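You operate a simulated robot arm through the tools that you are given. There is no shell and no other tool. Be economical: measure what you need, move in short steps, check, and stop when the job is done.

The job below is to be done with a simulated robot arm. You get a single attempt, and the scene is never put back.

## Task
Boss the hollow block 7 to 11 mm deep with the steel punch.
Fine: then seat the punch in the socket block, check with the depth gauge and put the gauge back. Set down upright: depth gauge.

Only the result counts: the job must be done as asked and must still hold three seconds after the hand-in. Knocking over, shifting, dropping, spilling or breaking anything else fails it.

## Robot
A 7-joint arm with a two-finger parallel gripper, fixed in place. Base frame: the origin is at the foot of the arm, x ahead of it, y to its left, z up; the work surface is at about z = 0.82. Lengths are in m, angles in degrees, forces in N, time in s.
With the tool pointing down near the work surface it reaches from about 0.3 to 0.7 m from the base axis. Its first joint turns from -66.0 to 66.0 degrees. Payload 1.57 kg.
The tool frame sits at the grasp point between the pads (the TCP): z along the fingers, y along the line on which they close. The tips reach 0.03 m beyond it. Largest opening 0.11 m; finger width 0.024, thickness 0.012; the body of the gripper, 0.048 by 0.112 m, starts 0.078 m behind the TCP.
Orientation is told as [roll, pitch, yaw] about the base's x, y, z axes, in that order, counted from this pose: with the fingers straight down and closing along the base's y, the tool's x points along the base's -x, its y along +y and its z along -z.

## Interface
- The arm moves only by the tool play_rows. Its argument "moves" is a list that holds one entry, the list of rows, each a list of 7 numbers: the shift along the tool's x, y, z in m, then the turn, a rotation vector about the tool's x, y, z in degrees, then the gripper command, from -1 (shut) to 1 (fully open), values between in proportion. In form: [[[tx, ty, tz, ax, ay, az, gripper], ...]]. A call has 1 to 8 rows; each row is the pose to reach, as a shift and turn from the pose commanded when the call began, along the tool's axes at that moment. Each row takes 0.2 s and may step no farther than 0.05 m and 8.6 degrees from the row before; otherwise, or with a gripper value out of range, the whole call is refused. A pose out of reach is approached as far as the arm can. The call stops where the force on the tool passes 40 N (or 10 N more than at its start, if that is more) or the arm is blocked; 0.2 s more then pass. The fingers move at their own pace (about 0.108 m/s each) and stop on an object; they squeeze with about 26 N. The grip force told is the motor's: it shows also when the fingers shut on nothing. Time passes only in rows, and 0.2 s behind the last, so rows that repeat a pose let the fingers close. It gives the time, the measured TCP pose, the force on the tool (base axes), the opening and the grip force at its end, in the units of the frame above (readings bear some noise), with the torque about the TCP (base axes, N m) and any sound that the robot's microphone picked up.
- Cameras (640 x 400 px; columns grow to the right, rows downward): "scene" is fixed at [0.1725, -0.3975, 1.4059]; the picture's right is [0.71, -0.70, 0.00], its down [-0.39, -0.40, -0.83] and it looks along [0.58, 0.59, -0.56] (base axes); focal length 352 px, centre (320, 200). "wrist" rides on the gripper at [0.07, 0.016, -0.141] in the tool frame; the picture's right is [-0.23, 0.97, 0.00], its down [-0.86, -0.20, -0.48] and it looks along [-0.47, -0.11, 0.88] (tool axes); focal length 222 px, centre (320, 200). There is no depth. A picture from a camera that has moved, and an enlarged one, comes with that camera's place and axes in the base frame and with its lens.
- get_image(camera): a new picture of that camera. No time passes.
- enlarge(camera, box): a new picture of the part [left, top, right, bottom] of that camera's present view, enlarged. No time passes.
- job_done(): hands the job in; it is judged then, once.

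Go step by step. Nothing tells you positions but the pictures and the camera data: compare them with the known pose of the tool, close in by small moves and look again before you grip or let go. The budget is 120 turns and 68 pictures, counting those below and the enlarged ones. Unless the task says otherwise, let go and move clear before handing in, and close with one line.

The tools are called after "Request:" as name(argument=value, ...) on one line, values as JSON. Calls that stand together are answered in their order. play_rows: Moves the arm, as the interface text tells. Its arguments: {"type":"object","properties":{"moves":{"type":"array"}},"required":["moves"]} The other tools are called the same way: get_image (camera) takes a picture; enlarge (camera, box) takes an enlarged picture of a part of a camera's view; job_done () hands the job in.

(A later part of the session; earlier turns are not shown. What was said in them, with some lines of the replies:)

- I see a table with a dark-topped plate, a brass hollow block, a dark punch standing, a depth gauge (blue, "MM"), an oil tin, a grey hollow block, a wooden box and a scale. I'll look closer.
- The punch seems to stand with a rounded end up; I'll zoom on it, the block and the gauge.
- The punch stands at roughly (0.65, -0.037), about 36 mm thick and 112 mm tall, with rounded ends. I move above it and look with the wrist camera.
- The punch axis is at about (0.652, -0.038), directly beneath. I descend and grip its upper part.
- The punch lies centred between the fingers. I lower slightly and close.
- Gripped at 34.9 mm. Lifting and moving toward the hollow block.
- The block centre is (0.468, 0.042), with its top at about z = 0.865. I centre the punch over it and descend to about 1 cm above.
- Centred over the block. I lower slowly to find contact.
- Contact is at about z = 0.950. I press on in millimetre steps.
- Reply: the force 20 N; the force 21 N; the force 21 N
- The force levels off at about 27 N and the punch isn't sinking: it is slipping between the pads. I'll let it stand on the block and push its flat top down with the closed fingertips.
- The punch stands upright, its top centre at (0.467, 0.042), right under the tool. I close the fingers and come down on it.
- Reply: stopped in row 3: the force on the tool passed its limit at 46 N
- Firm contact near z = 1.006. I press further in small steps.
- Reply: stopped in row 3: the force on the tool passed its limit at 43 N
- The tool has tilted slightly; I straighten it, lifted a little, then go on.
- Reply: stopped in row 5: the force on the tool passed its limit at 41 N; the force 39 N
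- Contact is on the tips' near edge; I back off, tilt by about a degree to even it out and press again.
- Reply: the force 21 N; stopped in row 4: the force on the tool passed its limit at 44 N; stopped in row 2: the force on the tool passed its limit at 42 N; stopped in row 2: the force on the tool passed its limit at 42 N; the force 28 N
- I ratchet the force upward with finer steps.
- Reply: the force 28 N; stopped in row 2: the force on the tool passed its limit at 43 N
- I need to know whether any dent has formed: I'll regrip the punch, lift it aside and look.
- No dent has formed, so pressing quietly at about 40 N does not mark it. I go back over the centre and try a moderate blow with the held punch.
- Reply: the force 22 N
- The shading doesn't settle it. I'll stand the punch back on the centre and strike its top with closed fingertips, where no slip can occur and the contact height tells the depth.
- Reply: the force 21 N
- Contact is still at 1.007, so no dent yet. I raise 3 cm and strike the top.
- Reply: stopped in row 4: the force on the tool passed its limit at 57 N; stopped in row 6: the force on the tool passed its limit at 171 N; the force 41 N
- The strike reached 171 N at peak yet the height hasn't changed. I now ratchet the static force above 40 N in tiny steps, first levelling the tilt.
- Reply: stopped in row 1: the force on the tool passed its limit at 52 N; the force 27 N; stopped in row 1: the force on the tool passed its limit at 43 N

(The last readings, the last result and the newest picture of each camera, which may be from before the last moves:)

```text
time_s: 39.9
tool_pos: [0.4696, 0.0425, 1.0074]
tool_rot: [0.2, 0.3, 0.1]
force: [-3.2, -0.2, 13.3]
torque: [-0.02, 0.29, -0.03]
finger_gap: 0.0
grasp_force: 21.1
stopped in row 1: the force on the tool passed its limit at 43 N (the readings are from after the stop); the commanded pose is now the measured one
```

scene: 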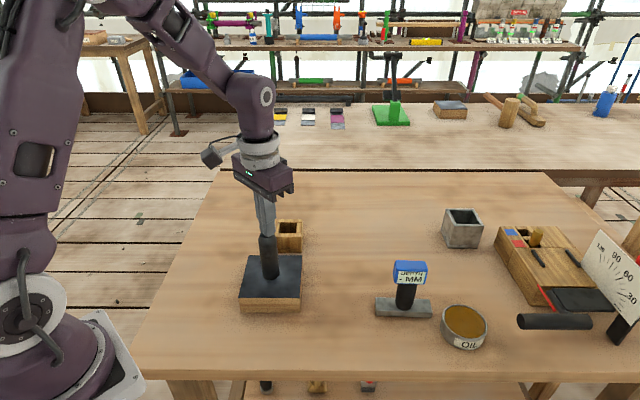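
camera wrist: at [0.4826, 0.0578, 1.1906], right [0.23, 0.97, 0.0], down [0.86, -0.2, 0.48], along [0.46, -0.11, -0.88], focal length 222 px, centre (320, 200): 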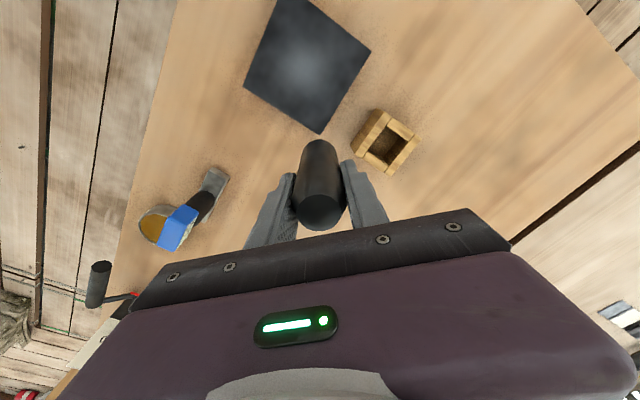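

The height never changes, but the light patch on the sheet did look larger after each blow; the dent may not show in contact height. I'll lift the punch away, look, and then measure with the gauge.

Request:
play_rows(moves=[[[0, 0, -0.02, 0, -0.2, 0, -1], [0, 0, -0.04, 0, -0.3, 0, 0.2], [0, 0, -0.04, 0, -0.3, 0, 0.2], [0, 0, -0.04, 0, -0.3, 0, 0.2], [0, 0, 0.0, 0, -0.3, 0, 0.2], [0, 0, 0.03, 0, -0.3, 0, 0.2], [0, 0, 0.053, 0, -0.3, 0, 0.2], [0, 0, 0.053, 0, -0.3, 0, 0.2]]])

Request:
play_rows(moves=[[[0, 0, 0, 0, 0, 0, -1], [0, 0, 0, 0, 0, 0, -1], [0, 0, 0, 0, 0, 0, -1], [0, 0, -0.03, 0, 0, 0, -1], [0, 0, -0.06, 0, 0, 0, -1], [-0.04, 0, -0.09, 0, 0, 0, -1], [-0.085, 0, -0.1, 0, 0, 0, -1], [-0.085, 0, -0.1, 0, 0, 0, -1]]])

Request:
enlarge(camera="scene", box=[220, 230, 340, 330])

```text
time_s: 41.7
tool_pos: [0.4713, 0.0429, 0.9533]
tool_rot: [0.3, 0.1, 0.0]
force: [-0.5, -0.5, -0.4]
torque: [-0.01, -0.01, -0.02]
finger_gap: 0.0662
grasp_force: 0.2
```

```text
time_s: 43.5
tool_pos: [0.5532, 0.0443, 1.0532]
tool_rot: [0.2, 0.1, 0.2]
force: [0.2, -0.2, -6.3]
torque: [0.03, -0.02, 0.0]
finger_gap: 0.0347
grasp_force: 25.4
```

```text
4.00 times, centred on (280, 280) of scene
camera zoom: at [0.1726, -0.3975, 1.4059], right [0.71, -0.7, 0.0], down [-0.39, -0.4, -0.83], along [0.58, 0.59, -0.56], focal length 1407 px, centre (480, -120)
```

zoom: 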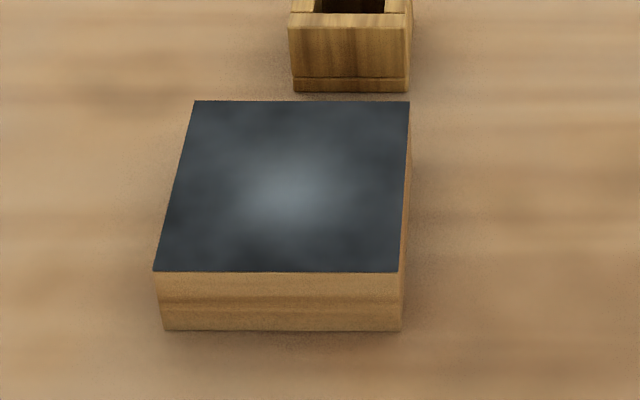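

Still inconclusive by eye, so I'll seat the punch in the socket (opening about 41 mm square, centre (0.587, 0.134), top z 0.872) and use the gauge. Moving over the socket.

Request:
play_rows(moves=[[[-0.01, 0.03, 0, 0, 0, 0, -1], [-0.02, 0.06, 0, 0, 0, 0, -1], [-0.0335, 0.091, 0, 0, 0, 0, -1], [-0.0335, 0.091, 0.03, 0, 0, 0, -1], [-0.0335, 0.091, 0.06, 0, 0, 0, -1], [-0.0335, 0.091, 0.072, 0, 0, 0, -1], [-0.0335, 0.091, 0.072, 0, 0, 0, -1]]])

Request:
enlarge(camera="scene", box=[250, 180, 330, 260])

Request:
get_image(camera="wrist")

```text
time_s: 45.1
tool_pos: [0.5874, 0.1341, 0.9817]
tool_rot: [0.2, -0.1, 0.1]
force: [-0.2, -0.9, -6.4]
torque: [0.02, -0.02, -0.01]
finger_gap: 0.0347
grasp_force: 25.4
```

```text
5.00 times, centred on (290, 220) of scene
camera zoom: at [0.1726, -0.3975, 1.4059], right [0.71, -0.7, 0.0], down [-0.39, -0.4, -0.83], along [0.58, 0.59, -0.56], focal length 1759 px, centre (470, 100)
```

zoom: 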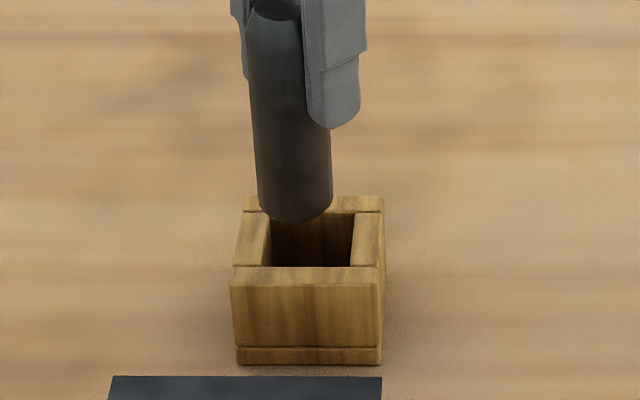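

```text
29 pictures are left
camera wrist: at [0.5191, 0.1496, 1.1238], right [0.22, 0.97, 0.0], down [0.86, -0.2, 0.48], along [0.47, -0.1, -0.88], focal length 222 px, centre (320, 200)
```

wrist: 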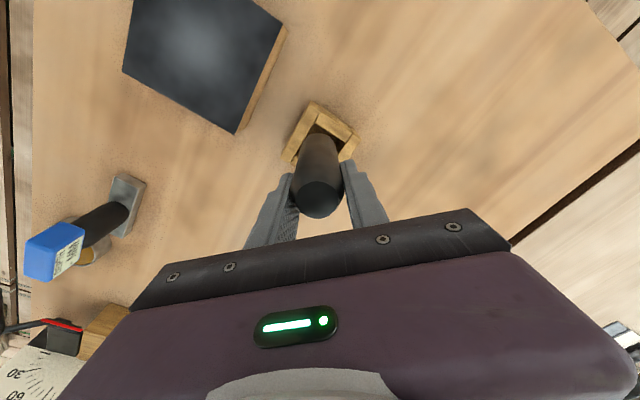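

The punch sits about 7 mm towards -x in the grip, so I shift the tool +x accordingly and recheck.

Request:
play_rows(moves=[[[-0.0075, 0, 0.0, 0, 0, 0, -1], [-0.0075, 0, 0.0, 0, 0, 0, -1]]])

Request:
enlarge(camera="scene", box=[250, 180, 330, 260])

Request:
enlarge(camera="wrist", box=[270, 80, 370, 180])

```text
time_s: 45.7
tool_pos: [0.597, 0.1327, 0.9809]
tool_rot: [0.2, 0.0, 0.3]
force: [0.1, 0.1, -5.9]
torque: [0.02, -0.05, -0.03]
finger_gap: 0.0349
grasp_force: 26.5
```

```text
5.00 times, centred on (290, 220) of scene
camera zoom: at [0.1726, -0.3975, 1.4059], right [0.71, -0.7, 0.0], down [-0.39, -0.4, -0.83], along [0.58, 0.59, -0.56], focal length 1759 px, centre (470, 100)
```

zoom: 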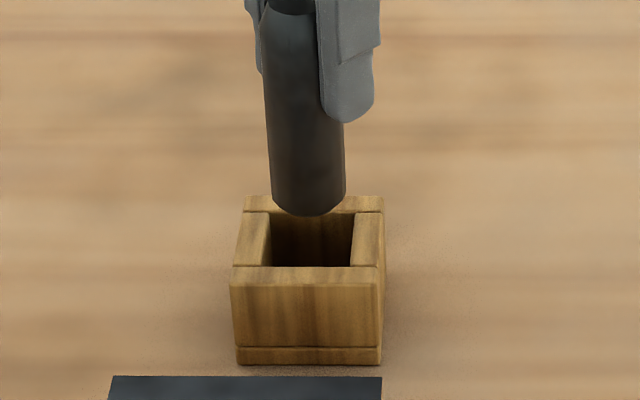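

```text
4.00 times, centred on (320, 130) of wrist
camera zoom: at [0.527, 0.1492, 1.1236], right [0.22, 0.97, 0.0], down [0.86, -0.2, 0.48], along [0.47, -0.1, -0.88], focal length 888 px, centre (320, 480)
```

zoom: 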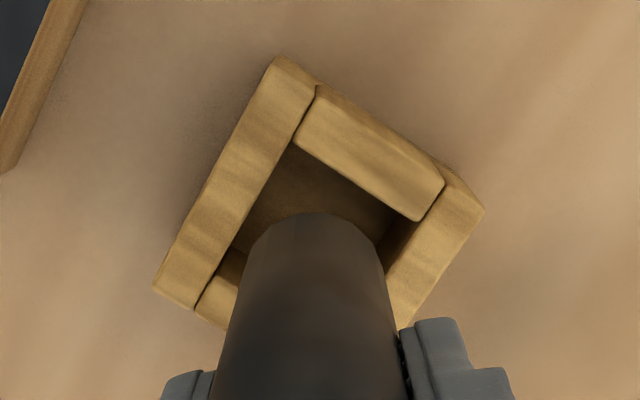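

The punch is now aligned with the opening. I lower it in.

Request:
play_rows(moves=[[[0, 0, 0.015, 0, 0, 0, -1], [0, 0, 0.025, 0, 0, 0, -1], [0, 0, 0.035, 0, 0, 0, -1], [0, 0, 0.045, 0, 0, 0, -1], [0, 0, 0.052, 0, 0, 0, -1], [0, 0, 0.055, 0, 0, 0, -1]]])

Request:
enlarge(camera="scene", box=[250, 180, 330, 260])

```text
time_s: 47.1
tool_pos: [0.5951, 0.1353, 0.9275]
tool_rot: [0.2, 0.0, 0.2]
force: [-0.3, 0.2, -5.0]
torque: [0.01, -0.06, 0.01]
finger_gap: 0.0348
grasp_force: 26.3
```

```text
5.00 times, centred on (290, 220) of scene
camera zoom: at [0.1726, -0.3975, 1.4059], right [0.71, -0.7, 0.0], down [-0.39, -0.4, -0.83], along [0.58, 0.59, -0.56], focal length 1759 px, centre (470, 100)
```

zoom: 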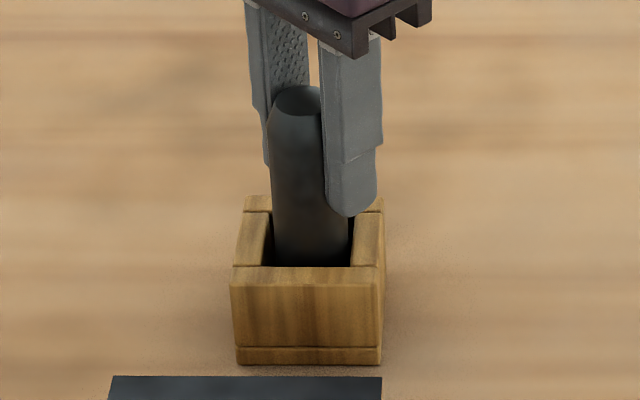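

Request:
play_rows(moves=[[[0, 0, 0.003, 0, 0, 0, -1], [0, 0, 0.006, 0, 0, 0, -1], [0, 0, 0.008, 0, 0, 0, -1]]])

```text
time_s: 47.9
tool_pos: [0.5956, 0.1355, 0.9202]
tool_rot: [0.2, -0.2, 0.2]
force: [-3.1, -0.6, 19.3]
torque: [-0.44, 0.29, -0.02]
finger_gap: 0.0343
grasp_force: 25.8
```

The punch rests on the socket floor. I release it, rise clear, and move towards the gauge while turning to close across its thin head.

Request:
play_rows(moves=[[[0, 0, -0.001, 0, 0, 0, -0.5], [0, 0, -0.001, 0, 0, 0, 0.1], [0, 0, -0.001, 0, 0, 0, 0.2], [0, 0, -0.04, 0, 0, 0, 0.2], [0, 0, -0.09, 0, 0, 0, 0.2], [0, 0, -0.14, 0, 0, 0, 0.2], [0, -0.04, -0.15, 0, 0, 0, 0.4], [0, -0.085, -0.15, 0, 0, 0, 0.4]]])

Request:
play_rows(moves=[[[0, -0.04, 0, 0, 0, 8, 0.4], [-0.005, -0.085, 0, 0, 0, 16, 0.4], [-0.01, -0.13, 0, 0, 0, 24, 0.4], [-0.015, -0.17, 0, 0, 0, 32, 0.4], [-0.02, -0.21, 0, 0, 0, 40, 0.4], [-0.026, -0.231, 0, 0, 0, 46.9, 0.4], [-0.026, -0.231, 0, 0, 0, 46.9, 0.4]]])

Request:
get_image(camera="wrist")

Request:
get_image(camera="scene")

```text
time_s: 49.7
tool_pos: [0.5963, 0.0483, 1.0686]
tool_rot: [0.3, 0.0, 0.2]
force: [-1.6, 0.0, -0.5]
torque: [0.03, 0.01, 0.0]
finger_gap: 0.077
grasp_force: 0.0
```

```text
time_s: 51.3
tool_pos: [0.6229, -0.1814, 1.0657]
tool_rot: [0.1, 0.1, -46.8]
force: [0.2, -0.4, 0.9]
torque: [-0.01, -0.01, 0.0]
finger_gap: 0.0769
grasp_force: 0.0
```

```text
25 pictures are left
camera wrist: at [0.5873, -0.1203, 1.2079], right [0.87, 0.5, 0.0], down [0.44, -0.76, 0.48], along [0.24, -0.41, -0.88], focal length 222 px, centre (320, 200)
```

wrist: 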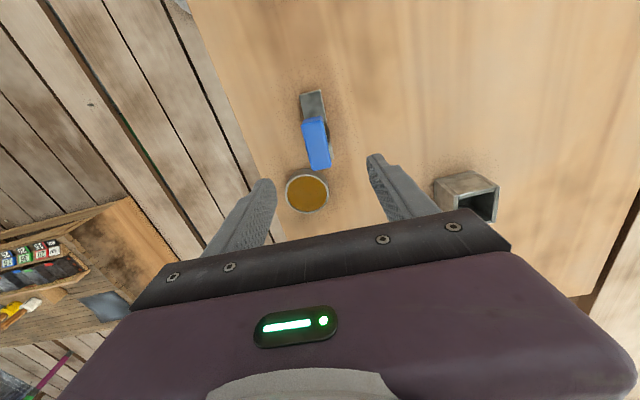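

```text
24 pictures are left
```

scene: 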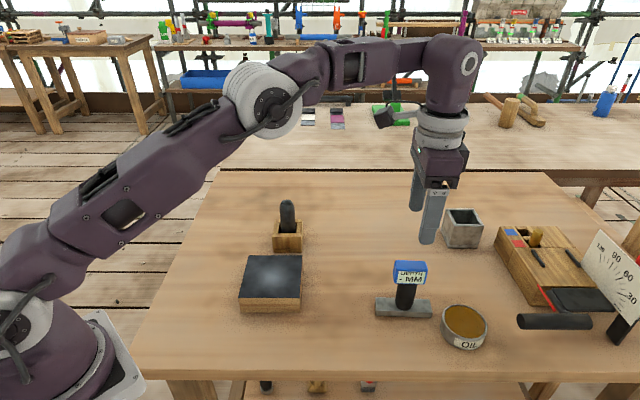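

Request:
enlarge(camera="wrist", box=[275, 80, 355, 180])

```text
4.00 times, centred on (315, 130) of wrist
camera zoom: at [0.5873, -0.1203, 1.2079], right [0.87, 0.5, 0.0], down [0.44, -0.76, 0.48], along [0.24, -0.41, -0.88], focal length 888 px, centre (340, 480)
```

zoom: 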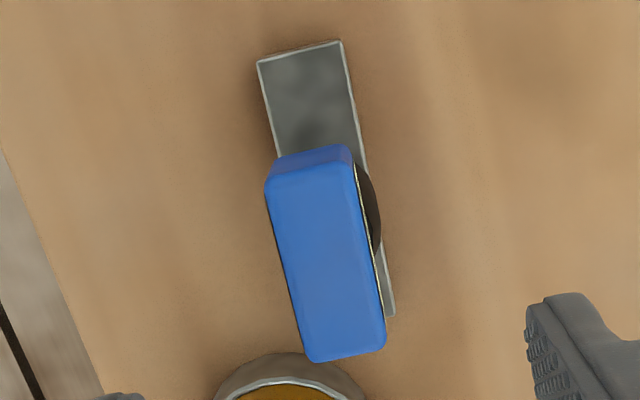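

The gauge head is at about (0.621, -0.184), 26 mm thick, top z about 0.944; its stem is wider than the head, so I'll grip only the head with tips above z 0.912.

Request:
play_rows(moves=[[[0, -0.003, 0.04, 0, 0, 0, 0.4], [0, -0.003, 0.08, 0, 0, 0, 0.4], [0, -0.003, 0.105, 0, 0, 0, 0.4], [0, -0.003, 0.117, 0, 0, 0, 0.4], [0, -0.003, 0.119, 0, 0, 0, 0.4], [0, -0.003, 0.119, 0, 0, 0, 0.4]]])

Request:
enlarge(camera="scene", box=[350, 220, 470, 340])

```text
time_s: 52.7
tool_pos: [0.6209, -0.1839, 0.9483]
tool_rot: [0.1, 0.3, -46.7]
force: [0.7, 0.4, 0.1]
torque: [-0.03, 0.0, 0.0]
finger_gap: 0.0772
grasp_force: 0.1
```

```text
3.33 times, centred on (410, 280) of scene
camera zoom: at [0.1725, -0.3975, 1.4059], right [0.71, -0.7, 0.0], down [-0.39, -0.4, -0.83], along [0.58, 0.59, -0.56], focal length 1173 px, centre (20, -67)
```

zoom: 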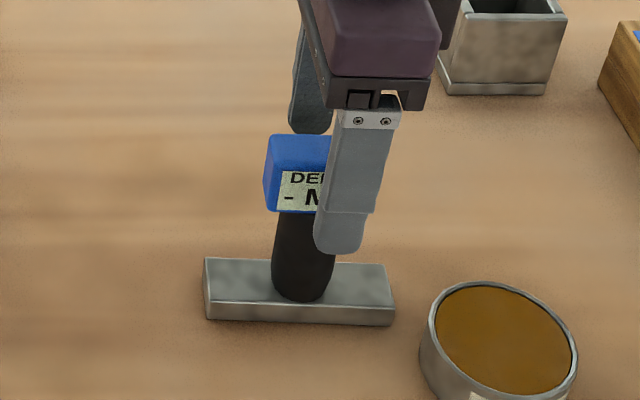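

Request:
play_rows(moves=[[[0, 0, 0.001, 0, 0, 0, 0], [0, 0, 0.001, 0, 0, 0, -0.4], [0, 0, 0.001, 0, 0, 0, -1], [0, 0, 0.001, 0, 0, 0, -1], [0, 0, 0.001, 0, 0, 0, -1]]])

```text
time_s: 53.9
tool_pos: [0.6204, -0.1828, 0.9478]
tool_rot: [0.1, 0.2, -46.8]
force: [-0.4, -0.5, 1.2]
torque: [-0.1, 0.13, -0.04]
finger_gap: 0.0257
grasp_force: 26.0
```

Head gripped. Lifting and carrying the gauge over to the block.

Request:
play_rows(moves=[[[0, 0, -0.03, 0, 0, 0, -1], [0, 0, -0.07, 0, 0, 0, -1], [0.03, 0.005, -0.095, 0, 0, 0, -1], [0.075, 0.012, -0.1, 0, 0, 0, -1], [0.12, 0.019, -0.1, 0, 0, 0, -1], [0.165, 0.026, -0.1, 0, 0, 0, -1], [0.21, 0.033, -0.1, 0, 0, 0, -1], [0.25, 0.0395, -0.1, 0, 0, 0, -1]]])

Request:
play_rows(moves=[[[0.0187, 0.003, 0, 0, 0, 0, -1], [0.0187, 0.003, 0.02, 0, 0, 0, -1], [0.0187, 0.003, 0.036, 0, 0, 0, -1], [0.0187, 0.003, 0.036, 0, 0, 0, -1]]])

Request:
enlarge(camera="scene", box=[220, 190, 340, 310])

```text
time_s: 55.7
tool_pos: [0.4766, 0.026, 1.0489]
tool_rot: [0.2, 0.1, -46.8]
force: [-1.2, 0.2, -1.7]
torque: [-0.02, -0.01, 0.01]
finger_gap: 0.0257
grasp_force: 26.3
```

```text
time_s: 56.7
tool_pos: [0.4671, 0.0419, 1.0136]
tool_rot: [0.1, 0.2, -46.8]
force: [-0.5, 0.4, -2.9]
torque: [0.0, 0.03, 0.01]
finger_gap: 0.0252
grasp_force: 26.2
```

```text
3.33 times, centred on (280, 250) of scene
camera zoom: at [0.1726, -0.3975, 1.4059], right [0.71, -0.7, 0.0], down [-0.39, -0.4, -0.83], along [0.58, 0.59, -0.56], focal length 1173 px, centre (453, 33)
```

zoom: 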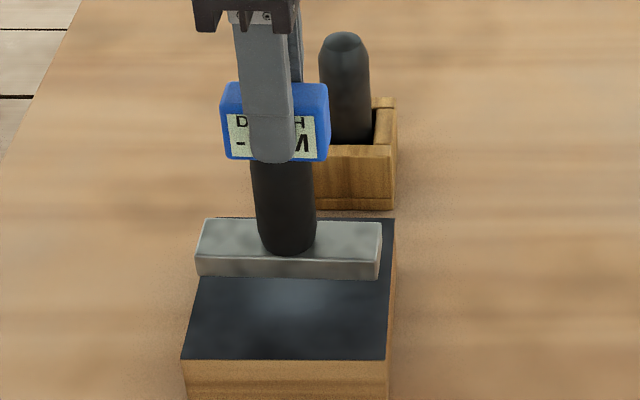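

The bar is centred over the block. I lower it onto the sheet.

Request:
play_rows(moves=[[[0, 0, 0.008, 0, 0, 0, -1], [0, 0, 0.015, 0, 0, 0, -1], [0, 0, 0.018, 0, 0, 0, -1], [0, 0, 0.0195, 0, 0, 0, -1], [0, 0, 0.021, 0, 0, 0, -1]]])

Request:
enlarge(camera="scene", box=[230, 200, 330, 300])

```text
time_s: 57.9
tool_pos: [0.4656, 0.0416, 0.9937]
tool_rot: [0.1, 0.3, -46.8]
force: [-0.1, -0.5, -3.2]
torque: [0.02, 0.01, -0.02]
finger_gap: 0.0258
grasp_force: 26.0
```

```text
4.00 times, centred on (280, 250) of scene
camera zoom: at [0.1726, -0.3975, 1.4059], right [0.71, -0.7, 0.0], down [-0.39, -0.4, -0.83], along [0.58, 0.59, -0.56], focal length 1407 px, centre (480, 0)
```

zoom: 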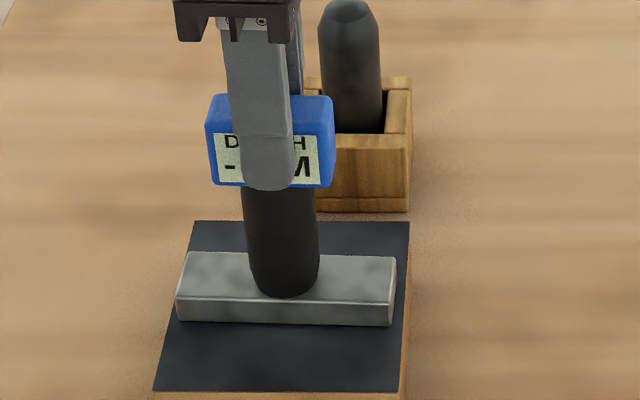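

Request:
play_rows(moves=[[[0, 0, 0.001, 0, 0, 0, -1], [0, 0, 0.002, 0, 0, 0, -1], [0, 0, 0.002, 0, 0, 0, -1]]])

```text
time_s: 58.7
tool_pos: [0.4678, 0.042, 0.9911]
tool_rot: [0.2, 0.1, -46.8]
force: [-1.7, 0.2, 25.7]
torque: [-0.17, 0.22, 0.01]
finger_gap: 0.026
grasp_force: 25.6
```

Contact. I release and rise to read the display.

Request:
play_rows(moves=[[[0, 0, -0.001, 0, 0, 0, -0.6], [0, 0, -0.001, 0, 0, 0, 0], [0, 0, -0.001, 0, 0, 0, 0.3], [0, 0, -0.001, 0, 0, 0, 0.3], [0, 0, -0.04, 0, 0, 0, 0.3], [0, 0, -0.08, 0, 0, 0, 0.3], [0, 0, -0.08, 0, 0, 0, 0.3]]])

Request:
enlarge(camera="scene", box=[230, 200, 330, 300])

```text
time_s: 60.3
tool_pos: [0.4683, 0.0392, 1.0699]
tool_rot: [0.1, 0.2, -46.7]
force: [0.0, -0.2, -0.7]
torque: [0.01, 0.01, -0.02]
finger_gap: 0.0717
grasp_force: 0.0
```

```text
4.00 times, centred on (280, 250) of scene
camera zoom: at [0.1725, -0.3975, 1.4059], right [0.71, -0.7, 0.0], down [-0.39, -0.4, -0.83], along [0.58, 0.59, -0.56], focal length 1407 px, centre (480, 0)
```

zoom: 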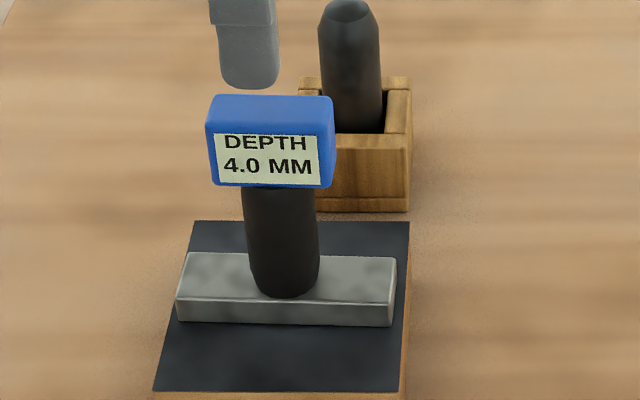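

The gauge reads 4.0 mm: the blows did work the sheet, but it needs 7 to 11. I return the gauge to its place, then repeat the same set of blows, which should bring it to about 8 mm.

Request:
play_rows(moves=[[[0, 0, 0.04, 0, 0, 0, 0.3], [0, 0, 0.075, 0, 0, 0, 0.3], [0, 0, 0.0785, 0, 0, 0, 0.3], [0, 0, 0.0785, 0, 0, 0, 0], [0, 0, 0.0785, 0, 0, 0, -0.5], [0, 0, 0.0785, 0, 0, 0, -1], [0, 0, 0.0785, 0, 0, 0, -1], [0, 0, 0.0785, 0, 0, 0, -1]]])

Request:
play_rows(moves=[[[0, 0, -0.02, 0, 0, 0, -1], [0, 0, -0.058, 0, 0, 0, -1], [-0.045, -0.007, -0.058, 0, 0, 0, -1], [-0.09, -0.014, -0.058, 0, 0, 0, -1], [-0.135, -0.021, -0.058, 0, 0, 0, -1], [-0.18, -0.028, -0.058, 0, 0, 0, -1], [-0.225, -0.035, -0.058, 0, 0, 0, -1], [-0.2687, -0.0425, -0.058, 0, 0, 0, -1]]])

Request:
play_rows(moves=[[[0, 0, 0, 0, 0, 0, -1], [0, 0, 0.04, 0, 0, 0, -1], [0, 0, 0.08, 0, 0, 0, -1], [0, 0, 0.09, 0, 0, 0, -1], [0, 0, 0.09, 0, 0, 0, -1]]])

```text
time_s: 62.1
tool_pos: [0.468, 0.041, 0.9907]
tool_rot: [0.1, 0.2, -46.7]
force: [0.7, -0.8, -0.6]
torque: [-0.01, 0.0, -0.03]
finger_gap: 0.0257
grasp_force: 25.9
```

```text
time_s: 63.9
tool_pos: [0.618, -0.185, 1.0486]
tool_rot: [0.0, 0.3, -46.8]
force: [0.5, -0.3, -1.8]
torque: [0.0, -0.01, -0.01]
finger_gap: 0.0256
grasp_force: 25.5
```

```text
time_s: 65.1
tool_pos: [0.621, -0.1834, 0.9576]
tool_rot: [0.1, 0.1, -46.7]
force: [0.0, 0.0, -2.5]
torque: [-0.01, 0.06, -0.03]
finger_gap: 0.0256
grasp_force: 25.9
```

Request:
play_rows(moves=[[[0, 0, 0.004, 0, 0, 0, -1], [0, 0, 0.007, 0, 0, 0, -1], [0, 0, 0.008, 0, 0, 0, -1], [0, 0, 0.009, 0, 0, 0, -1]]])

```text
time_s: 66.1
tool_pos: [0.6214, -0.1844, 0.9486]
tool_rot: [0.1, 0.2, -46.6]
force: [0.4, 0.4, -1.6]
torque: [0.0, -0.01, 0.0]
finger_gap: 0.0257
grasp_force: 26.3
```

Request:
play_rows(moves=[[[0, 0, 0.0007, 0, 0, 0, -1], [0, 0, 0.0014, 0, 0, 0, -1]]])

```text
time_s: 66.7
tool_pos: [0.6202, -0.1842, 0.9475]
tool_rot: [0.2, 0.1, -46.6]
force: [-0.8, 0.2, -2.3]
torque: [0.02, 0.02, -0.03]
finger_gap: 0.0257
grasp_force: 26.5
```

Request:
play_rows(moves=[[[0, 0, 0.0007, 0, 0, 0, -1], [0, 0, 0.0014, 0, 0, 0, -1], [0, 0, 0.002, 0, 0, 0, -1]]])

```text
time_s: 67.5
tool_pos: [0.6219, -0.1848, 0.9453]
tool_rot: [0.1, 0.1, -46.8]
force: [-2.3, -0.7, 8.4]
torque: [0.18, 0.62, -0.02]
finger_gap: 0.0255
grasp_force: 26.1
```

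The gauge is back on the table. Releasing, rising, and returning to the punch.

Request:
play_rows(moves=[[[0, 0, -0.001, 0, 0, 0, -0.6], [0, 0, -0.001, 0, 0, 0, 0], [0, 0, -0.001, 0, 0, 0, 0.3], [0, 0, -0.001, 0, 0, 0, 0.3], [0, 0, -0.04, 0, 0, 0, 0.3], [0, 0, -0.085, 0, 0, 0, 0.3], [0, 0, -0.125, 0, 0, 0, 0.3], [0, 0, -0.125, 0, 0, 0, 0.3]]])

Request:
play_rows(moves=[[[0.036, 0.027, 0, 0, 0, -6.7, 0.3], [0.072, 0.055, 0, 0, 0, -13.4, 0.3], [0.109, 0.083, 0, 0, 0, -20.1, 0.3], [0.145, 0.11, 0, 0, 0, -26.8, 0.3], [0.182, 0.138, 0, 0, 0, -33.5, 0.3], [0.218, 0.166, 0, 0, 0, -40.2, 0.3], [0.2544, 0.1936, 0, 0, 0, -46.8, 0.3], [0.2544, 0.1936, 0, 0, 0, -46.8, 0.3]]])

Request:
get_image(camera="scene")

Request:
enlarge(camera="wrist", box=[270, 90, 370, 190])

```text
time_s: 69.3
tool_pos: [0.6186, -0.1866, 1.0706]
tool_rot: [0.1, 0.2, -46.7]
force: [0.7, -0.1, -0.3]
torque: [-0.02, 0.02, 0.01]
finger_gap: 0.0718
grasp_force: 0.1
```

```text
time_s: 71.1
tool_pos: [0.5852, 0.1358, 1.0728]
tool_rot: [0.2, 0.0, 0.2]
force: [-0.4, -0.4, -0.4]
torque: [-0.01, 0.0, -0.01]
finger_gap: 0.0713
grasp_force: 0.1
```

```text
18 pictures are left
```

scene: 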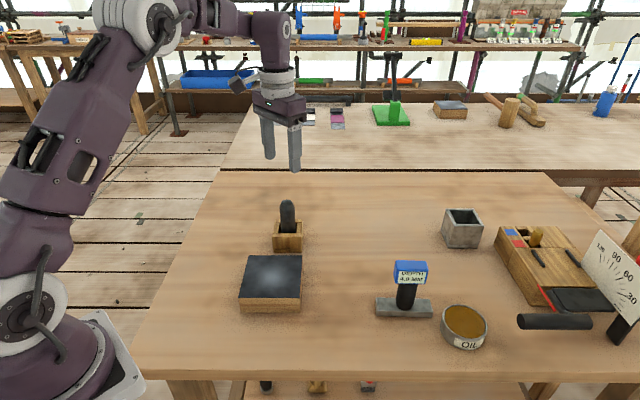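

```text
4.00 times, centred on (320, 140) of wrist
camera zoom: at [0.5169, 0.1525, 1.2144], right [0.22, 0.97, 0.0], down [0.86, -0.2, 0.48], along [0.47, -0.1, -0.88], focal length 888 px, centre (320, 440)
```

zoom: 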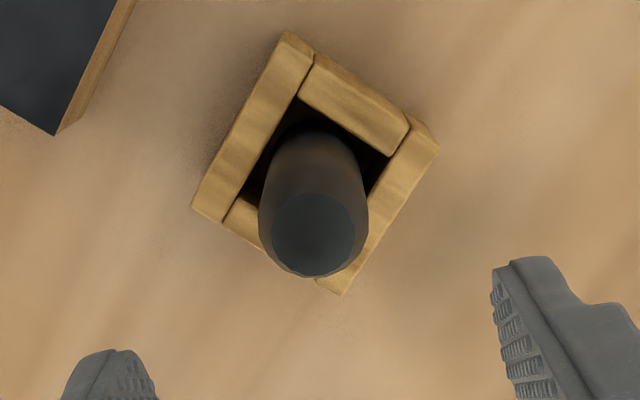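

The gauge stands where it was and the punch top is at about (0.590, 0.133). I go down and grip it.

Request:
play_rows(moves=[[[-0.0035, -0.0015, 0.04, 0, 0, 0, 0.3], [-0.0035, -0.0015, 0.08, 0, 0, 0, 0.3], [-0.0035, -0.0015, 0.12, 0, 0, 0, 0.3], [-0.0035, -0.0015, 0.151, 0, 0, 0, 0.3], [-0.0035, -0.0015, 0.151, 0, 0, 0, 0.0], [-0.0035, -0.0015, 0.151, 0, 0, 0, -1], [-0.0035, -0.0015, 0.151, 0, 0, 0, -1], [-0.0035, -0.0015, 0.151, 0, 0, 0, -1]]])

Request:
play_rows(moves=[[[0, 0, -0.04, 0, 0, 0, -1], [0, 0, -0.08, 0, 0, 0, -1], [0, 0, -0.12, 0, 0, 0, -1], [0.04, -0.03, -0.12, 0, 0, 0, -1], [0.08, -0.06, -0.12, 0, 0, 0, -1], [0.121, -0.091, -0.12, 0, 0, 0, -1], [0.121, -0.091, -0.12, 0, 0, 0, -1]]])

Request:
enlarge(camera="scene", box=[220, 190, 340, 310])

```text
time_s: 72.9
tool_pos: [0.5908, 0.1308, 0.9192]
tool_rot: [0.1, 0.0, 0.0]
force: [0.8, 0.6, 0.8]
torque: [0.02, -0.01, -0.03]
finger_gap: 0.0347
grasp_force: 26.6
```

```text
refused: row 6 steps farther than a row can; nothing moved
```

```text
3.33 times, centred on (280, 250) of scene
camera zoom: at [0.1726, -0.3975, 1.4059], right [0.71, -0.7, 0.0], down [-0.39, -0.4, -0.83], along [0.58, 0.59, -0.56], focal length 1173 px, centre (453, 33)
```

zoom: 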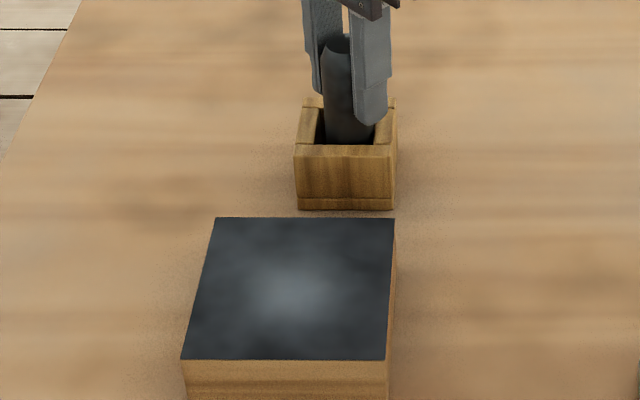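

Request:
play_rows(moves=[[[0, 0, -0.04, 0, 0, 0, -1], [0, 0, -0.08, 0, 0, 0, -1], [0, 0, -0.1, 0, 0, 0, -1], [0.035, -0.025, -0.1, 0, 0, 0, -1], [0.07, -0.05, -0.1, 0, 0, 0, -1], [0.1, -0.075, -0.1, 0, 0, 0, -1], [0.1225, -0.09, -0.1, 0, 0, 0, -1], [0.1225, -0.09, -0.1, 0, 0, 0, -1]]])

```text
time_s: 74.7
tool_pos: [0.4686, 0.0418, 1.022]
tool_rot: [0.3, 0.0, -0.1]
force: [0.2, -0.2, -5.6]
torque: [-0.02, -0.02, 0.02]
finger_gap: 0.0347
grasp_force: 26.3
```

Over the centre. I repeat the held blow exactly as before.

Request:
play_rows(moves=[[[0, 0, 0.009, 0, 0, 0, -1], [0, 0, 0.009, 0, 0, 0, -1]]])

Request:
play_rows(moves=[[[0, 0, 0.02, 0, 0, 0, -1], [0, 0, 0.045, 0, 0, 0, -1], [0, 0, 0.068, 0, 0, 0, -1]]])

```text
time_s: 75.3
tool_pos: [0.4682, 0.0426, 1.0112]
tool_rot: [0.2, 0.0, 0.0]
force: [-0.7, -0.2, -6.6]
torque: [0.03, -0.01, -0.02]
finger_gap: 0.0346
grasp_force: 25.6
```

```text
time_s: 76.1
tool_pos: [0.469, 0.0408, 0.9451]
tool_rot: [0.2, -0.2, 0.1]
force: [1.0, -0.7, 21.3]
torque: [-0.42, -0.04, -0.02]
finger_gap: 0.0344
grasp_force: 26.0
```

Now I release, rise, close and repeat the two fingertip strikes.

Request:
play_rows(moves=[[[0, 0, -0.0005, 0, 0, 0, -0.5], [0, 0, -0.0005, 0, 0, 0, 0], [0, 0, -0.0005, 0, 0, 0, 0.2], [0, 0, -0.0005, 0, 0, 0, 0.2], [0, 0, -0.04, 0, 0, 0, 0.2], [0, 0, -0.087, 0, 0, 0, 0.2], [0, 0, -0.087, 0, 0, 0, -1], [0, 0, -0.087, 0, 0, 0, -1]]])

Request:
get_image(camera="wrist")

```text
time_s: 77.9
tool_pos: [0.4704, 0.0415, 1.0282]
tool_rot: [0.2, -0.1, 0.0]
force: [-0.3, -0.6, -0.2]
torque: [-0.01, -0.03, -0.03]
finger_gap: 0.0001
grasp_force: 21.6
```

```text
15 pictures are left
camera wrist: at [0.4002, 0.0575, 1.1716], right [0.23, 0.97, 0.0], down [0.86, -0.2, 0.48], along [0.47, -0.11, -0.88], focal length 222 px, centre (320, 200)
```

wrist: 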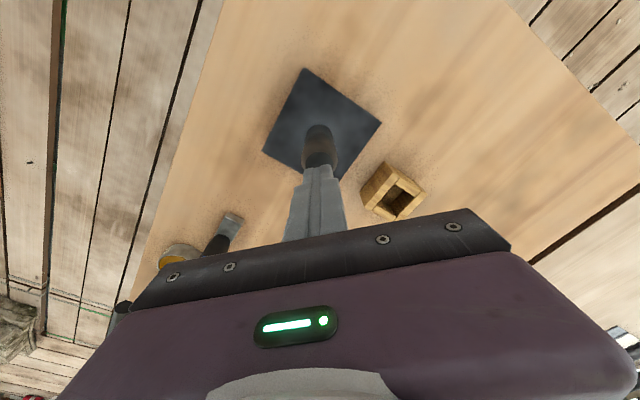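

Request:
play_rows(moves=[[[0.001, 0.0005, -0.007, 0, 0, 0, -1], [0.001, 0.0005, -0.007, 0, 0, 0, -1], [0.001, 0.0005, 0.025, 0, 0, 0, -1]]])

Request:
play_rows(moves=[[[0, 0, -0.02, 0, 0.15, 0, -1], [0, 0, -0.04, 0, 0.3, 0, -1], [0, 0, -0.06, 0, 0.3, 0, -1], [0, 0, -0.06, 0, 0.3, 0, -1], [0, 0, -0.035, 0, 0.3, 0, -1], [0, 0, 0.014, 0, 0.3, 0, -1]]])

```text
time_s: 78.7
tool_pos: [0.4673, 0.0433, 1.0076]
tool_rot: [0.1, -0.1, 0.1]
force: [-9.6, -1.1, 40.3]
torque: [-0.06, 0.75, -0.05]
finger_gap: 0.0
grasp_force: 21.2
```

```text
time_s: 80.2
tool_pos: [0.468, 0.0428, 1.0069]
tool_rot: [0.2, -0.1, 0.0]
force: [-9.2, 0.4, 36.5]
torque: [-0.04, 0.68, 0.01]
finger_gap: 0.0
grasp_force: 21.5
stopped in row 6: the force on the tool passed its limit at 169 N (the readings are from after the stop); the commanded pose is now the measured one
```

Strikes repeated. I rise, open and check where the punch stands before regripping.

Request:
play_rows(moves=[[[0, 0, -0.01, 0, 0, 0, -1], [0, 0, -0.03, 0, 0, 0, 0.2], [0, 0, -0.03, 0, 0, 0, 0.2], [0, 0, -0.03, 0, 0, 0, 0.2]]])

Request:
enlarge(camera="wrist", box=[270, 90, 370, 190])

```text
time_s: 81.2
tool_pos: [0.4686, 0.0439, 1.0364]
tool_rot: [0.2, -0.2, 0.0]
force: [1.0, 0.0, -0.8]
torque: [-0.02, 0.01, 0.01]
finger_gap: 0.0662
grasp_force: 0.1
```

```text
4.00 times, centred on (320, 140) of wrist
camera zoom: at [0.3999, 0.0597, 1.1779], right [0.23, 0.97, 0.0], down [0.85, -0.2, 0.48], along [0.47, -0.1, -0.88], focal length 888 px, centre (320, 440)
```

zoom: 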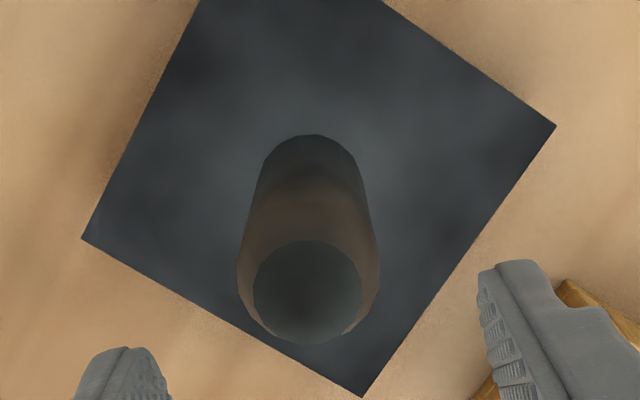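

The punch is centred under the tool. I grip it and lift it towards the socket.

Request:
play_rows(moves=[[[0, -0.001, 0.035, 0, 0, 0, 0.2], [0, -0.001, 0.07, 0, 0, 0, 0.2], [0, -0.001, 0.083, 0, 0.1, 0, 0.2], [0, -0.001, 0.083, 0, 0.1, 0, -1], [0, -0.001, 0.083, 0, 0.1, 0, -1], [0, -0.001, 0.083, 0, 0.1, 0, -1], [0, -0.001, 0.05, 0, 0.1, 0, -1], [0, -0.001, 0.01, 0, 0.1, 0, -1]]])

Request:
play_rows(moves=[[[0, 0, -0.02, 0, 0, 0, -1], [-0.035, 0.025, -0.02, 0, 0, 0, -1], [-0.07, 0.05, -0.02, 0, 0, 0, -1], [-0.1, 0.073, -0.02, 0, 0, 0, -1], [-0.1205, 0.0925, -0.02, 0, 0, 0, -1], [-0.1205, 0.0925, 0.02, 0, 0, 0, -1], [-0.1205, 0.0925, 0.04, 0, 0, 0, -1], [-0.1205, 0.0925, 0.04, 0, 0, 0, -1]]])

Request:
get_image(camera="scene")

Request:
enlarge(camera="wrist", box=[270, 80, 370, 180])

```text
time_s: 83.0
tool_pos: [0.469, 0.0443, 1.0274]
tool_rot: [0.1, 0.1, 0.1]
force: [0.0, 0.2, -6.1]
torque: [0.02, -0.02, -0.01]
finger_gap: 0.0346
grasp_force: 25.5
```

```text
time_s: 84.8
tool_pos: [0.5899, 0.134, 0.985]
tool_rot: [0.2, 0.0, 0.0]
force: [-0.1, -0.1, -5.9]
torque: [0.0, -0.03, 0.0]
finger_gap: 0.0349
grasp_force: 25.6
```

```text
13 pictures are left
```

scene: 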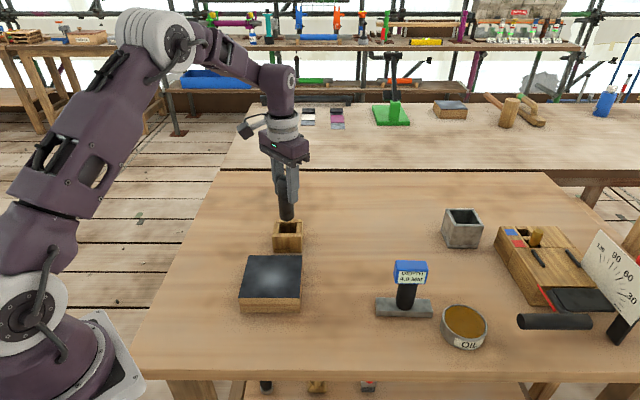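

```text
4.00 times, centred on (320, 130) of wrist
camera zoom: at [0.5206, 0.1502, 1.1279], right [0.23, 0.97, 0.0], down [0.86, -0.2, 0.48], along [0.47, -0.1, -0.88], focal length 888 px, centre (320, 480)
```

zoom: 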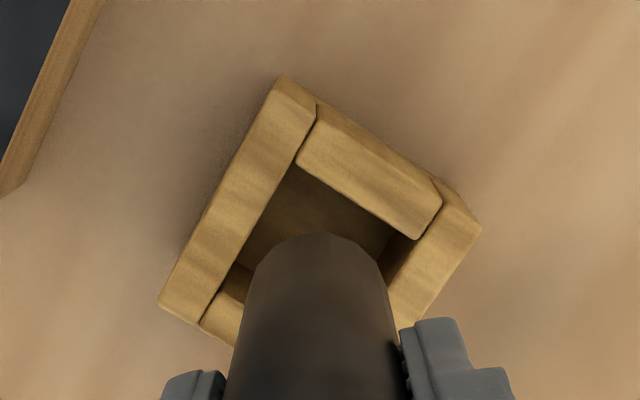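

Alignment matches the previous good insertion. I lower it in.

Request:
play_rows(moves=[[[0, 0, 0.015, 0, 0, 0, -1], [0, 0, 0.028, 0, 0, 0, -1], [0, 0, 0.04, 0, 0, 0, -1], [0, 0, 0.05, 0, 0, 0, -1], [0, 0, 0.058, 0, 0, 0, -1], [0, 0, 0.061, 0, 0, 0, -1], [0, 0, 0.063, 0, 0, 0, -1]]])

```text
time_s: 86.3
tool_pos: [0.589, 0.1359, 0.9227]
tool_rot: [0.2, -0.1, 0.1]
force: [-0.2, -0.1, -5.4]
torque: [0.02, -0.02, 0.01]
finger_gap: 0.0347
grasp_force: 26.3
```

Request:
play_rows(moves=[[[0, 0, 0.001, 0, 0, 0, -1], [0, 0, 0.002, 0, 0, 0, -1], [0, 0, 0.003, 0, 0, 0, -1], [0, 0, 0.004, 0, 0, 0, -1]]])

```text
time_s: 87.3
tool_pos: [0.5889, 0.1357, 0.9201]
tool_rot: [0.3, -0.1, 0.0]
force: [0.4, 0.5, 1.7]
torque: [-0.08, 0.08, -0.02]
finger_gap: 0.0348
grasp_force: 26.8
```

Seated. Releasing and moving back to the gauge.

Request:
play_rows(moves=[[[0, 0, 0, 0, 0, 0, -0.5], [0, 0, 0, 0, 0, 0, 0.1], [0, 0, 0, 0, 0, 0, 0.3], [0, 0, -0.04, 0, 0, 0, 0.3], [0, 0, -0.09, 0, 0, 0, 0.3], [0, 0, -0.14, 0, 0, 0, 0.3], [-0.003, -0.04, -0.15, 0, 0, 0, 0.4], [-0.006, -0.085, -0.15, 0, 0, 0, 0.4]]])

Request:
play_rows(moves=[[[-0.004, -0.04, 0, 0, 0, 8, 0.4], [-0.009, -0.085, 0, 0, 0, 16, 0.4], [-0.014, -0.13, 0, 0, 0, 24, 0.4], [-0.019, -0.17, 0, 0, 0, 32, 0.4], [-0.024, -0.21, 0, 0, 0, 40, 0.4], [-0.026, -0.2335, 0, 0, 0, 46.8, 0.4], [-0.026, -0.2335, 0, 0, 0, 46.8, 0.4]]])

Request:
enlarge(camera="wrist", box=[275, 80, 355, 180])

```text
time_s: 89.2
tool_pos: [0.5945, 0.0529, 1.067]
tool_rot: [0.2, 0.0, 0.1]
force: [-0.1, -0.3, 0.5]
torque: [0.04, -0.03, -0.04]
finger_gap: 0.0773
grasp_force: 0.0
```

```text
time_s: 90.8
tool_pos: [0.6203, -0.1834, 1.0663]
tool_rot: [0.3, 0.1, -46.8]
force: [0.4, -0.1, 0.1]
torque: [0.0, 0.01, 0.0]
finger_gap: 0.0769
grasp_force: 0.0
```

```text
4.00 times, centred on (315, 130) of wrist
camera zoom: at [0.5862, -0.123, 1.2088], right [0.87, 0.5, 0.0], down [0.44, -0.76, 0.48], along [0.24, -0.41, -0.88], focal length 888 px, centre (340, 480)
```

zoom: 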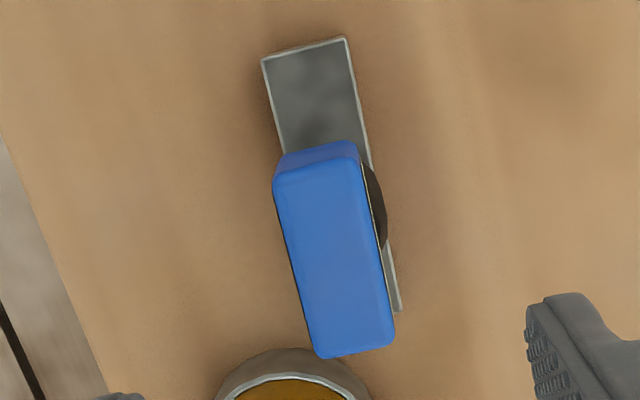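

The gauge is where it was. I grip the head and carry it over the block again.

Request:
play_rows(moves=[[[0, 0, 0.04, 0, 0, 0, 0.4], [0, 0, 0.08, 0, 0, 0, 0.4], [0, 0, 0.11, 0, 0, 0, 0.4], [0, 0, 0.118, 0, 0, 0, 0.4], [0, 0, 0.118, 0, 0, 0, -0.2], [0, 0, 0.118, 0, 0, 0, -1], [0, 0, 0.118, 0, 0, 0, -1], [0, 0, 0.118, 0, 0, 0, -1]]])

Request:
play_rows(moves=[[[0, 0, -0.03, 0, 0, 0, -1], [0, 0, -0.07, 0, 0, 0, -1], [0.03, 0.005, -0.095, 0, 0, 0, -1], [0.075, 0.012, -0.1, 0, 0, 0, -1], [0.12, 0.019, -0.1, 0, 0, 0, -1], [0.165, 0.026, -0.1, 0, 0, 0, -1], [0.21, 0.033, -0.1, 0, 0, 0, -1], [0.25, 0.0395, -0.1, 0, 0, 0, -1]]])

Request:
play_rows(moves=[[[0.0187, 0.003, 0, 0, 0, 0, -1], [0.0187, 0.003, 0.025, 0, 0, 0, -1], [0.0187, 0.003, 0.045, 0, 0, 0, -1], [0.0187, 0.003, 0.053, 0, 0, 0, -1], [0.0187, 0.003, 0.055, 0, 0, 0, -1]]])

```text
time_s: 92.5
tool_pos: [0.6195, -0.183, 0.9486]
tool_rot: [0.2, 0.2, -46.7]
force: [0.6, 0.9, 0.2]
torque: [-0.07, -0.02, 0.04]
finger_gap: 0.0256
grasp_force: 26.4
```

```text
time_s: 94.3
tool_pos: [0.4795, 0.0251, 1.0534]
tool_rot: [0.1, 0.1, -46.7]
force: [0.0, 0.9, -2.7]
torque: [0.01, -0.04, -0.01]
finger_gap: 0.0256
grasp_force: 25.8
```

```text
time_s: 95.5
tool_pos: [0.4684, 0.0416, 0.9953]
tool_rot: [0.2, 0.2, -46.8]
force: [0.3, 0.3, -2.7]
torque: [0.01, 0.02, 0.0]
finger_gap: 0.0256
grasp_force: 26.4
```

Request:
play_rows(moves=[[[0, 0, 0.001, 0, 0, 0, -1], [0, 0, 0.002, 0, 0, 0, -1], [0, 0, 0.003, 0, 0, 0, -1], [0, 0, 0.0035, 0, 0, 0, -1]]])

```text
time_s: 96.5
tool_pos: [0.4693, 0.0406, 0.9924]
tool_rot: [0.3, 0.1, -46.8]
force: [-4.1, 2.2, 25.7]
torque: [-0.14, 0.24, -0.04]
finger_gap: 0.0261
grasp_force: 25.5
```

Request:
play_rows(moves=[[[0, 0, -0.001, 0, 0, 0, -0.6], [0, 0, -0.001, 0, 0, 0, 0], [0, 0, -0.001, 0, 0, 0, 0.3], [0, 0, -0.001, 0, 0, 0, 0.3], [0, 0, -0.04, 0, 0, 0, 0.3], [0, 0, -0.08, 0, 0, 0, 0.3], [0, 0, -0.08, 0, 0, 0, 0.3]]])

Request:
enlarge(camera="scene", box=[230, 200, 330, 300])

```text
time_s: 98.2
tool_pos: [0.4704, 0.0405, 1.0719]
tool_rot: [0.1, 0.1, -46.7]
force: [-0.7, -0.5, -0.6]
torque: [0.01, 0.02, 0.02]
finger_gap: 0.0716
grasp_force: 0.1
```

```text
4.00 times, centred on (280, 250) of scene
camera zoom: at [0.1725, -0.3975, 1.4059], right [0.71, -0.7, 0.0], down [-0.39, -0.4, -0.83], along [0.58, 0.59, -0.56], focal length 1407 px, centre (480, 0)
```

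zoom: 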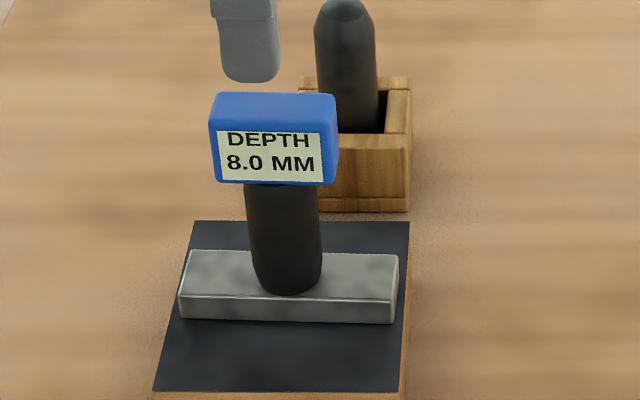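

The gauge reads 8.0 mm, within 7 to 11. The punch is in the socket, so I now return the gauge to its place.

Request:
play_rows(moves=[[[0, 0, 0.04, 0, 0, 0, 0.3], [0, 0, 0.075, 0, 0, 0, 0.3], [0, 0, 0.0785, 0, 0, 0, 0.3], [0, 0, 0.0785, 0, 0, 0, 0], [0, 0, 0.0785, 0, 0, 0, -0.5], [0, 0, 0.0785, 0, 0, 0, -1], [0, 0, 0.0785, 0, 0, 0, -1], [0, 0, 0.0785, 0, 0, 0, -1]]])

Request:
play_rows(moves=[[[0, 0, -0.02, 0, 0, 0, -1], [0, 0, -0.058, 0, 0, 0, -1], [-0.045, -0.007, -0.058, 0, 0, 0, -1], [-0.09, -0.014, -0.058, 0, 0, 0, -1], [-0.135, -0.021, -0.058, 0, 0, 0, -1], [-0.18, -0.028, -0.058, 0, 0, 0, -1], [-0.225, -0.035, -0.058, 0, 0, 0, -1], [-0.2687, -0.0425, -0.058, 0, 0, 0, -1]]])

Request:
play_rows(moves=[[[0, 0, 0, 0, 0, 0, -1], [0, 0, 0.04, 0, 0, 0, -1], [0, 0, 0.08, 0, 0, 0, -1], [0, 0, 0.095, 0, 0, 0, -1], [0, 0, 0.1, 0, 0, 0, -1], [0, 0, 0.1, 0, 0, 0, -1]]])

```text
time_s: 100.0
tool_pos: [0.4676, 0.0406, 0.9943]
tool_rot: [0.2, 0.1, -46.8]
force: [0.2, 0.3, -0.7]
torque: [0.03, -0.01, 0.01]
finger_gap: 0.0259
grasp_force: 26.3
```

```text
time_s: 101.8
tool_pos: [0.6226, -0.1847, 1.0518]
tool_rot: [0.1, 0.2, -46.8]
force: [-0.2, -0.2, -2.7]
torque: [0.01, 0.01, 0.01]
finger_gap: 0.0256
grasp_force: 25.9
```

```text
time_s: 103.2
tool_pos: [0.6232, -0.1832, 0.9503]
tool_rot: [0.2, 0.1, -46.6]
force: [0.0, -0.6, -2.0]
torque: [-0.03, 0.0, 0.02]
finger_gap: 0.0257
grasp_force: 25.6
```

Request:
play_rows(moves=[[[0, 0, 0.0007, 0, 0, 0, -1], [0, 0, 0.0014, 0, 0, 0, -1], [0, 0, 0.002, 0, 0, 0, -1]]])

```text
time_s: 104.0
tool_pos: [0.6218, -0.1831, 0.9486]
tool_rot: [0.2, 0.1, -46.7]
force: [-0.8, 0.0, -0.8]
torque: [-0.08, 0.02, -0.02]
finger_gap: 0.0254
grasp_force: 26.2
```

Request:
play_rows(moves=[[[0, 0, 0.0005, 0, 0, 0, -1], [0, 0, 0.001, 0, 0, 0, -1]]])

```text
time_s: 104.5
tool_pos: [0.6237, -0.1827, 0.9481]
tool_rot: [0.3, 0.0, -46.7]
force: [1.0, -0.3, 9.5]
torque: [0.25, 0.34, -0.03]
finger_gap: 0.0254
grasp_force: 26.5
```

Contact with the table. I release and rise clear, then check everything.

Request:
play_rows(moves=[[[0, 0, -0.0005, 0, 0, 0, -0.6], [0, 0, -0.0005, 0, 0, 0, 0], [0, 0, -0.0005, 0, 0, 0, 0.3], [0, 0, -0.0005, 0, 0, 0, 0.3], [0, 0, -0.04, 0, 0, 0, 0.3], [0, 0, -0.085, 0, 0, 0, 0.3], [0, 0, -0.125, 0, 0, 0, 0.3], [0.03, 0, -0.14, 0, 0, 0, 0.3]]])

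Request:
get_image(camera="scene")

Request:
enlarge(camera="scene", box=[365, 255, 445, 325])

Request:
enlarge(camera="scene", box=[240, 190, 340, 315])

```text
time_s: 106.3
tool_pos: [0.6006, -0.1624, 1.0923]
tool_rot: [0.2, 0.2, -46.8]
force: [-0.6, 0.4, 0.0]
torque: [-0.04, -0.04, 0.0]
finger_gap: 0.0716
grasp_force: 0.2
```

```text
9 pictures are left
```

scene: 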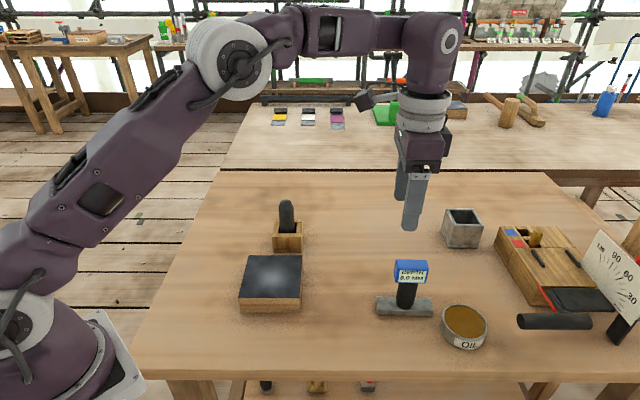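

```text
5.71 times, centred on (405, 290) of scene
camera zoom: at [0.1725, -0.3975, 1.4059], right [0.71, -0.7, 0.0], down [-0.39, -0.4, -0.83], along [0.58, 0.59, -0.56], focal length 2010 px, centre (-166, -314)
```

zoom: 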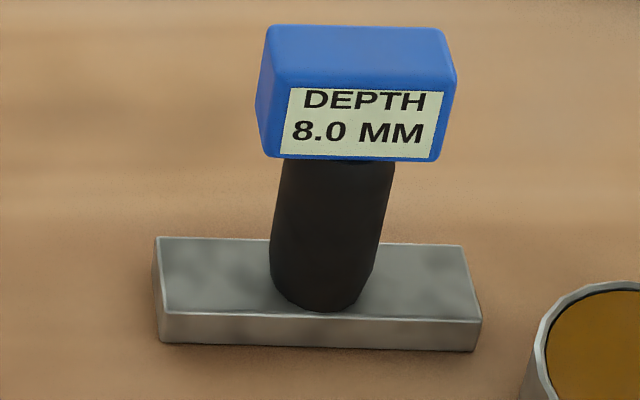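

```text
3.20 times, centred on (290, 252) of scene
camera zoom: at [0.1725, -0.3975, 1.4059], right [0.71, -0.7, 0.0], down [-0.39, -0.4, -0.83], along [0.58, 0.59, -0.56], focal length 1126 px, centre (416, 32)
```

zoom: 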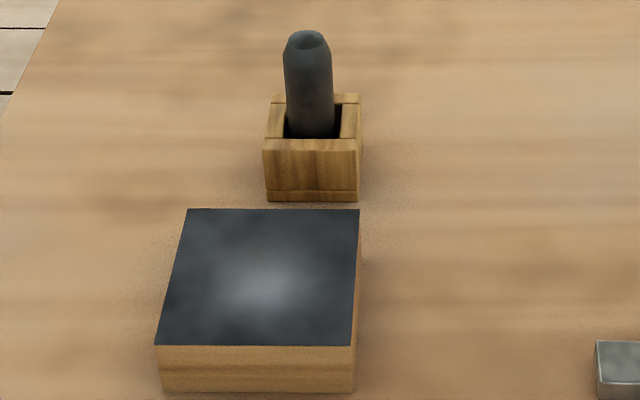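

Everything is in place: the display holds 8.0 mm, the punch stands in the socket, and the gauge is upright within about 2 mm of its starting spot. Nothing else has moved and the arm is clear, so I hand in.

Request:
job_done()

```text
The job is handed in.
```

The hollow block is bossed to 8.0 mm on the depth gauge, the punch stands in the socket block, the gauge is back upright within about 2 mm of its spot, and the job is handed in.
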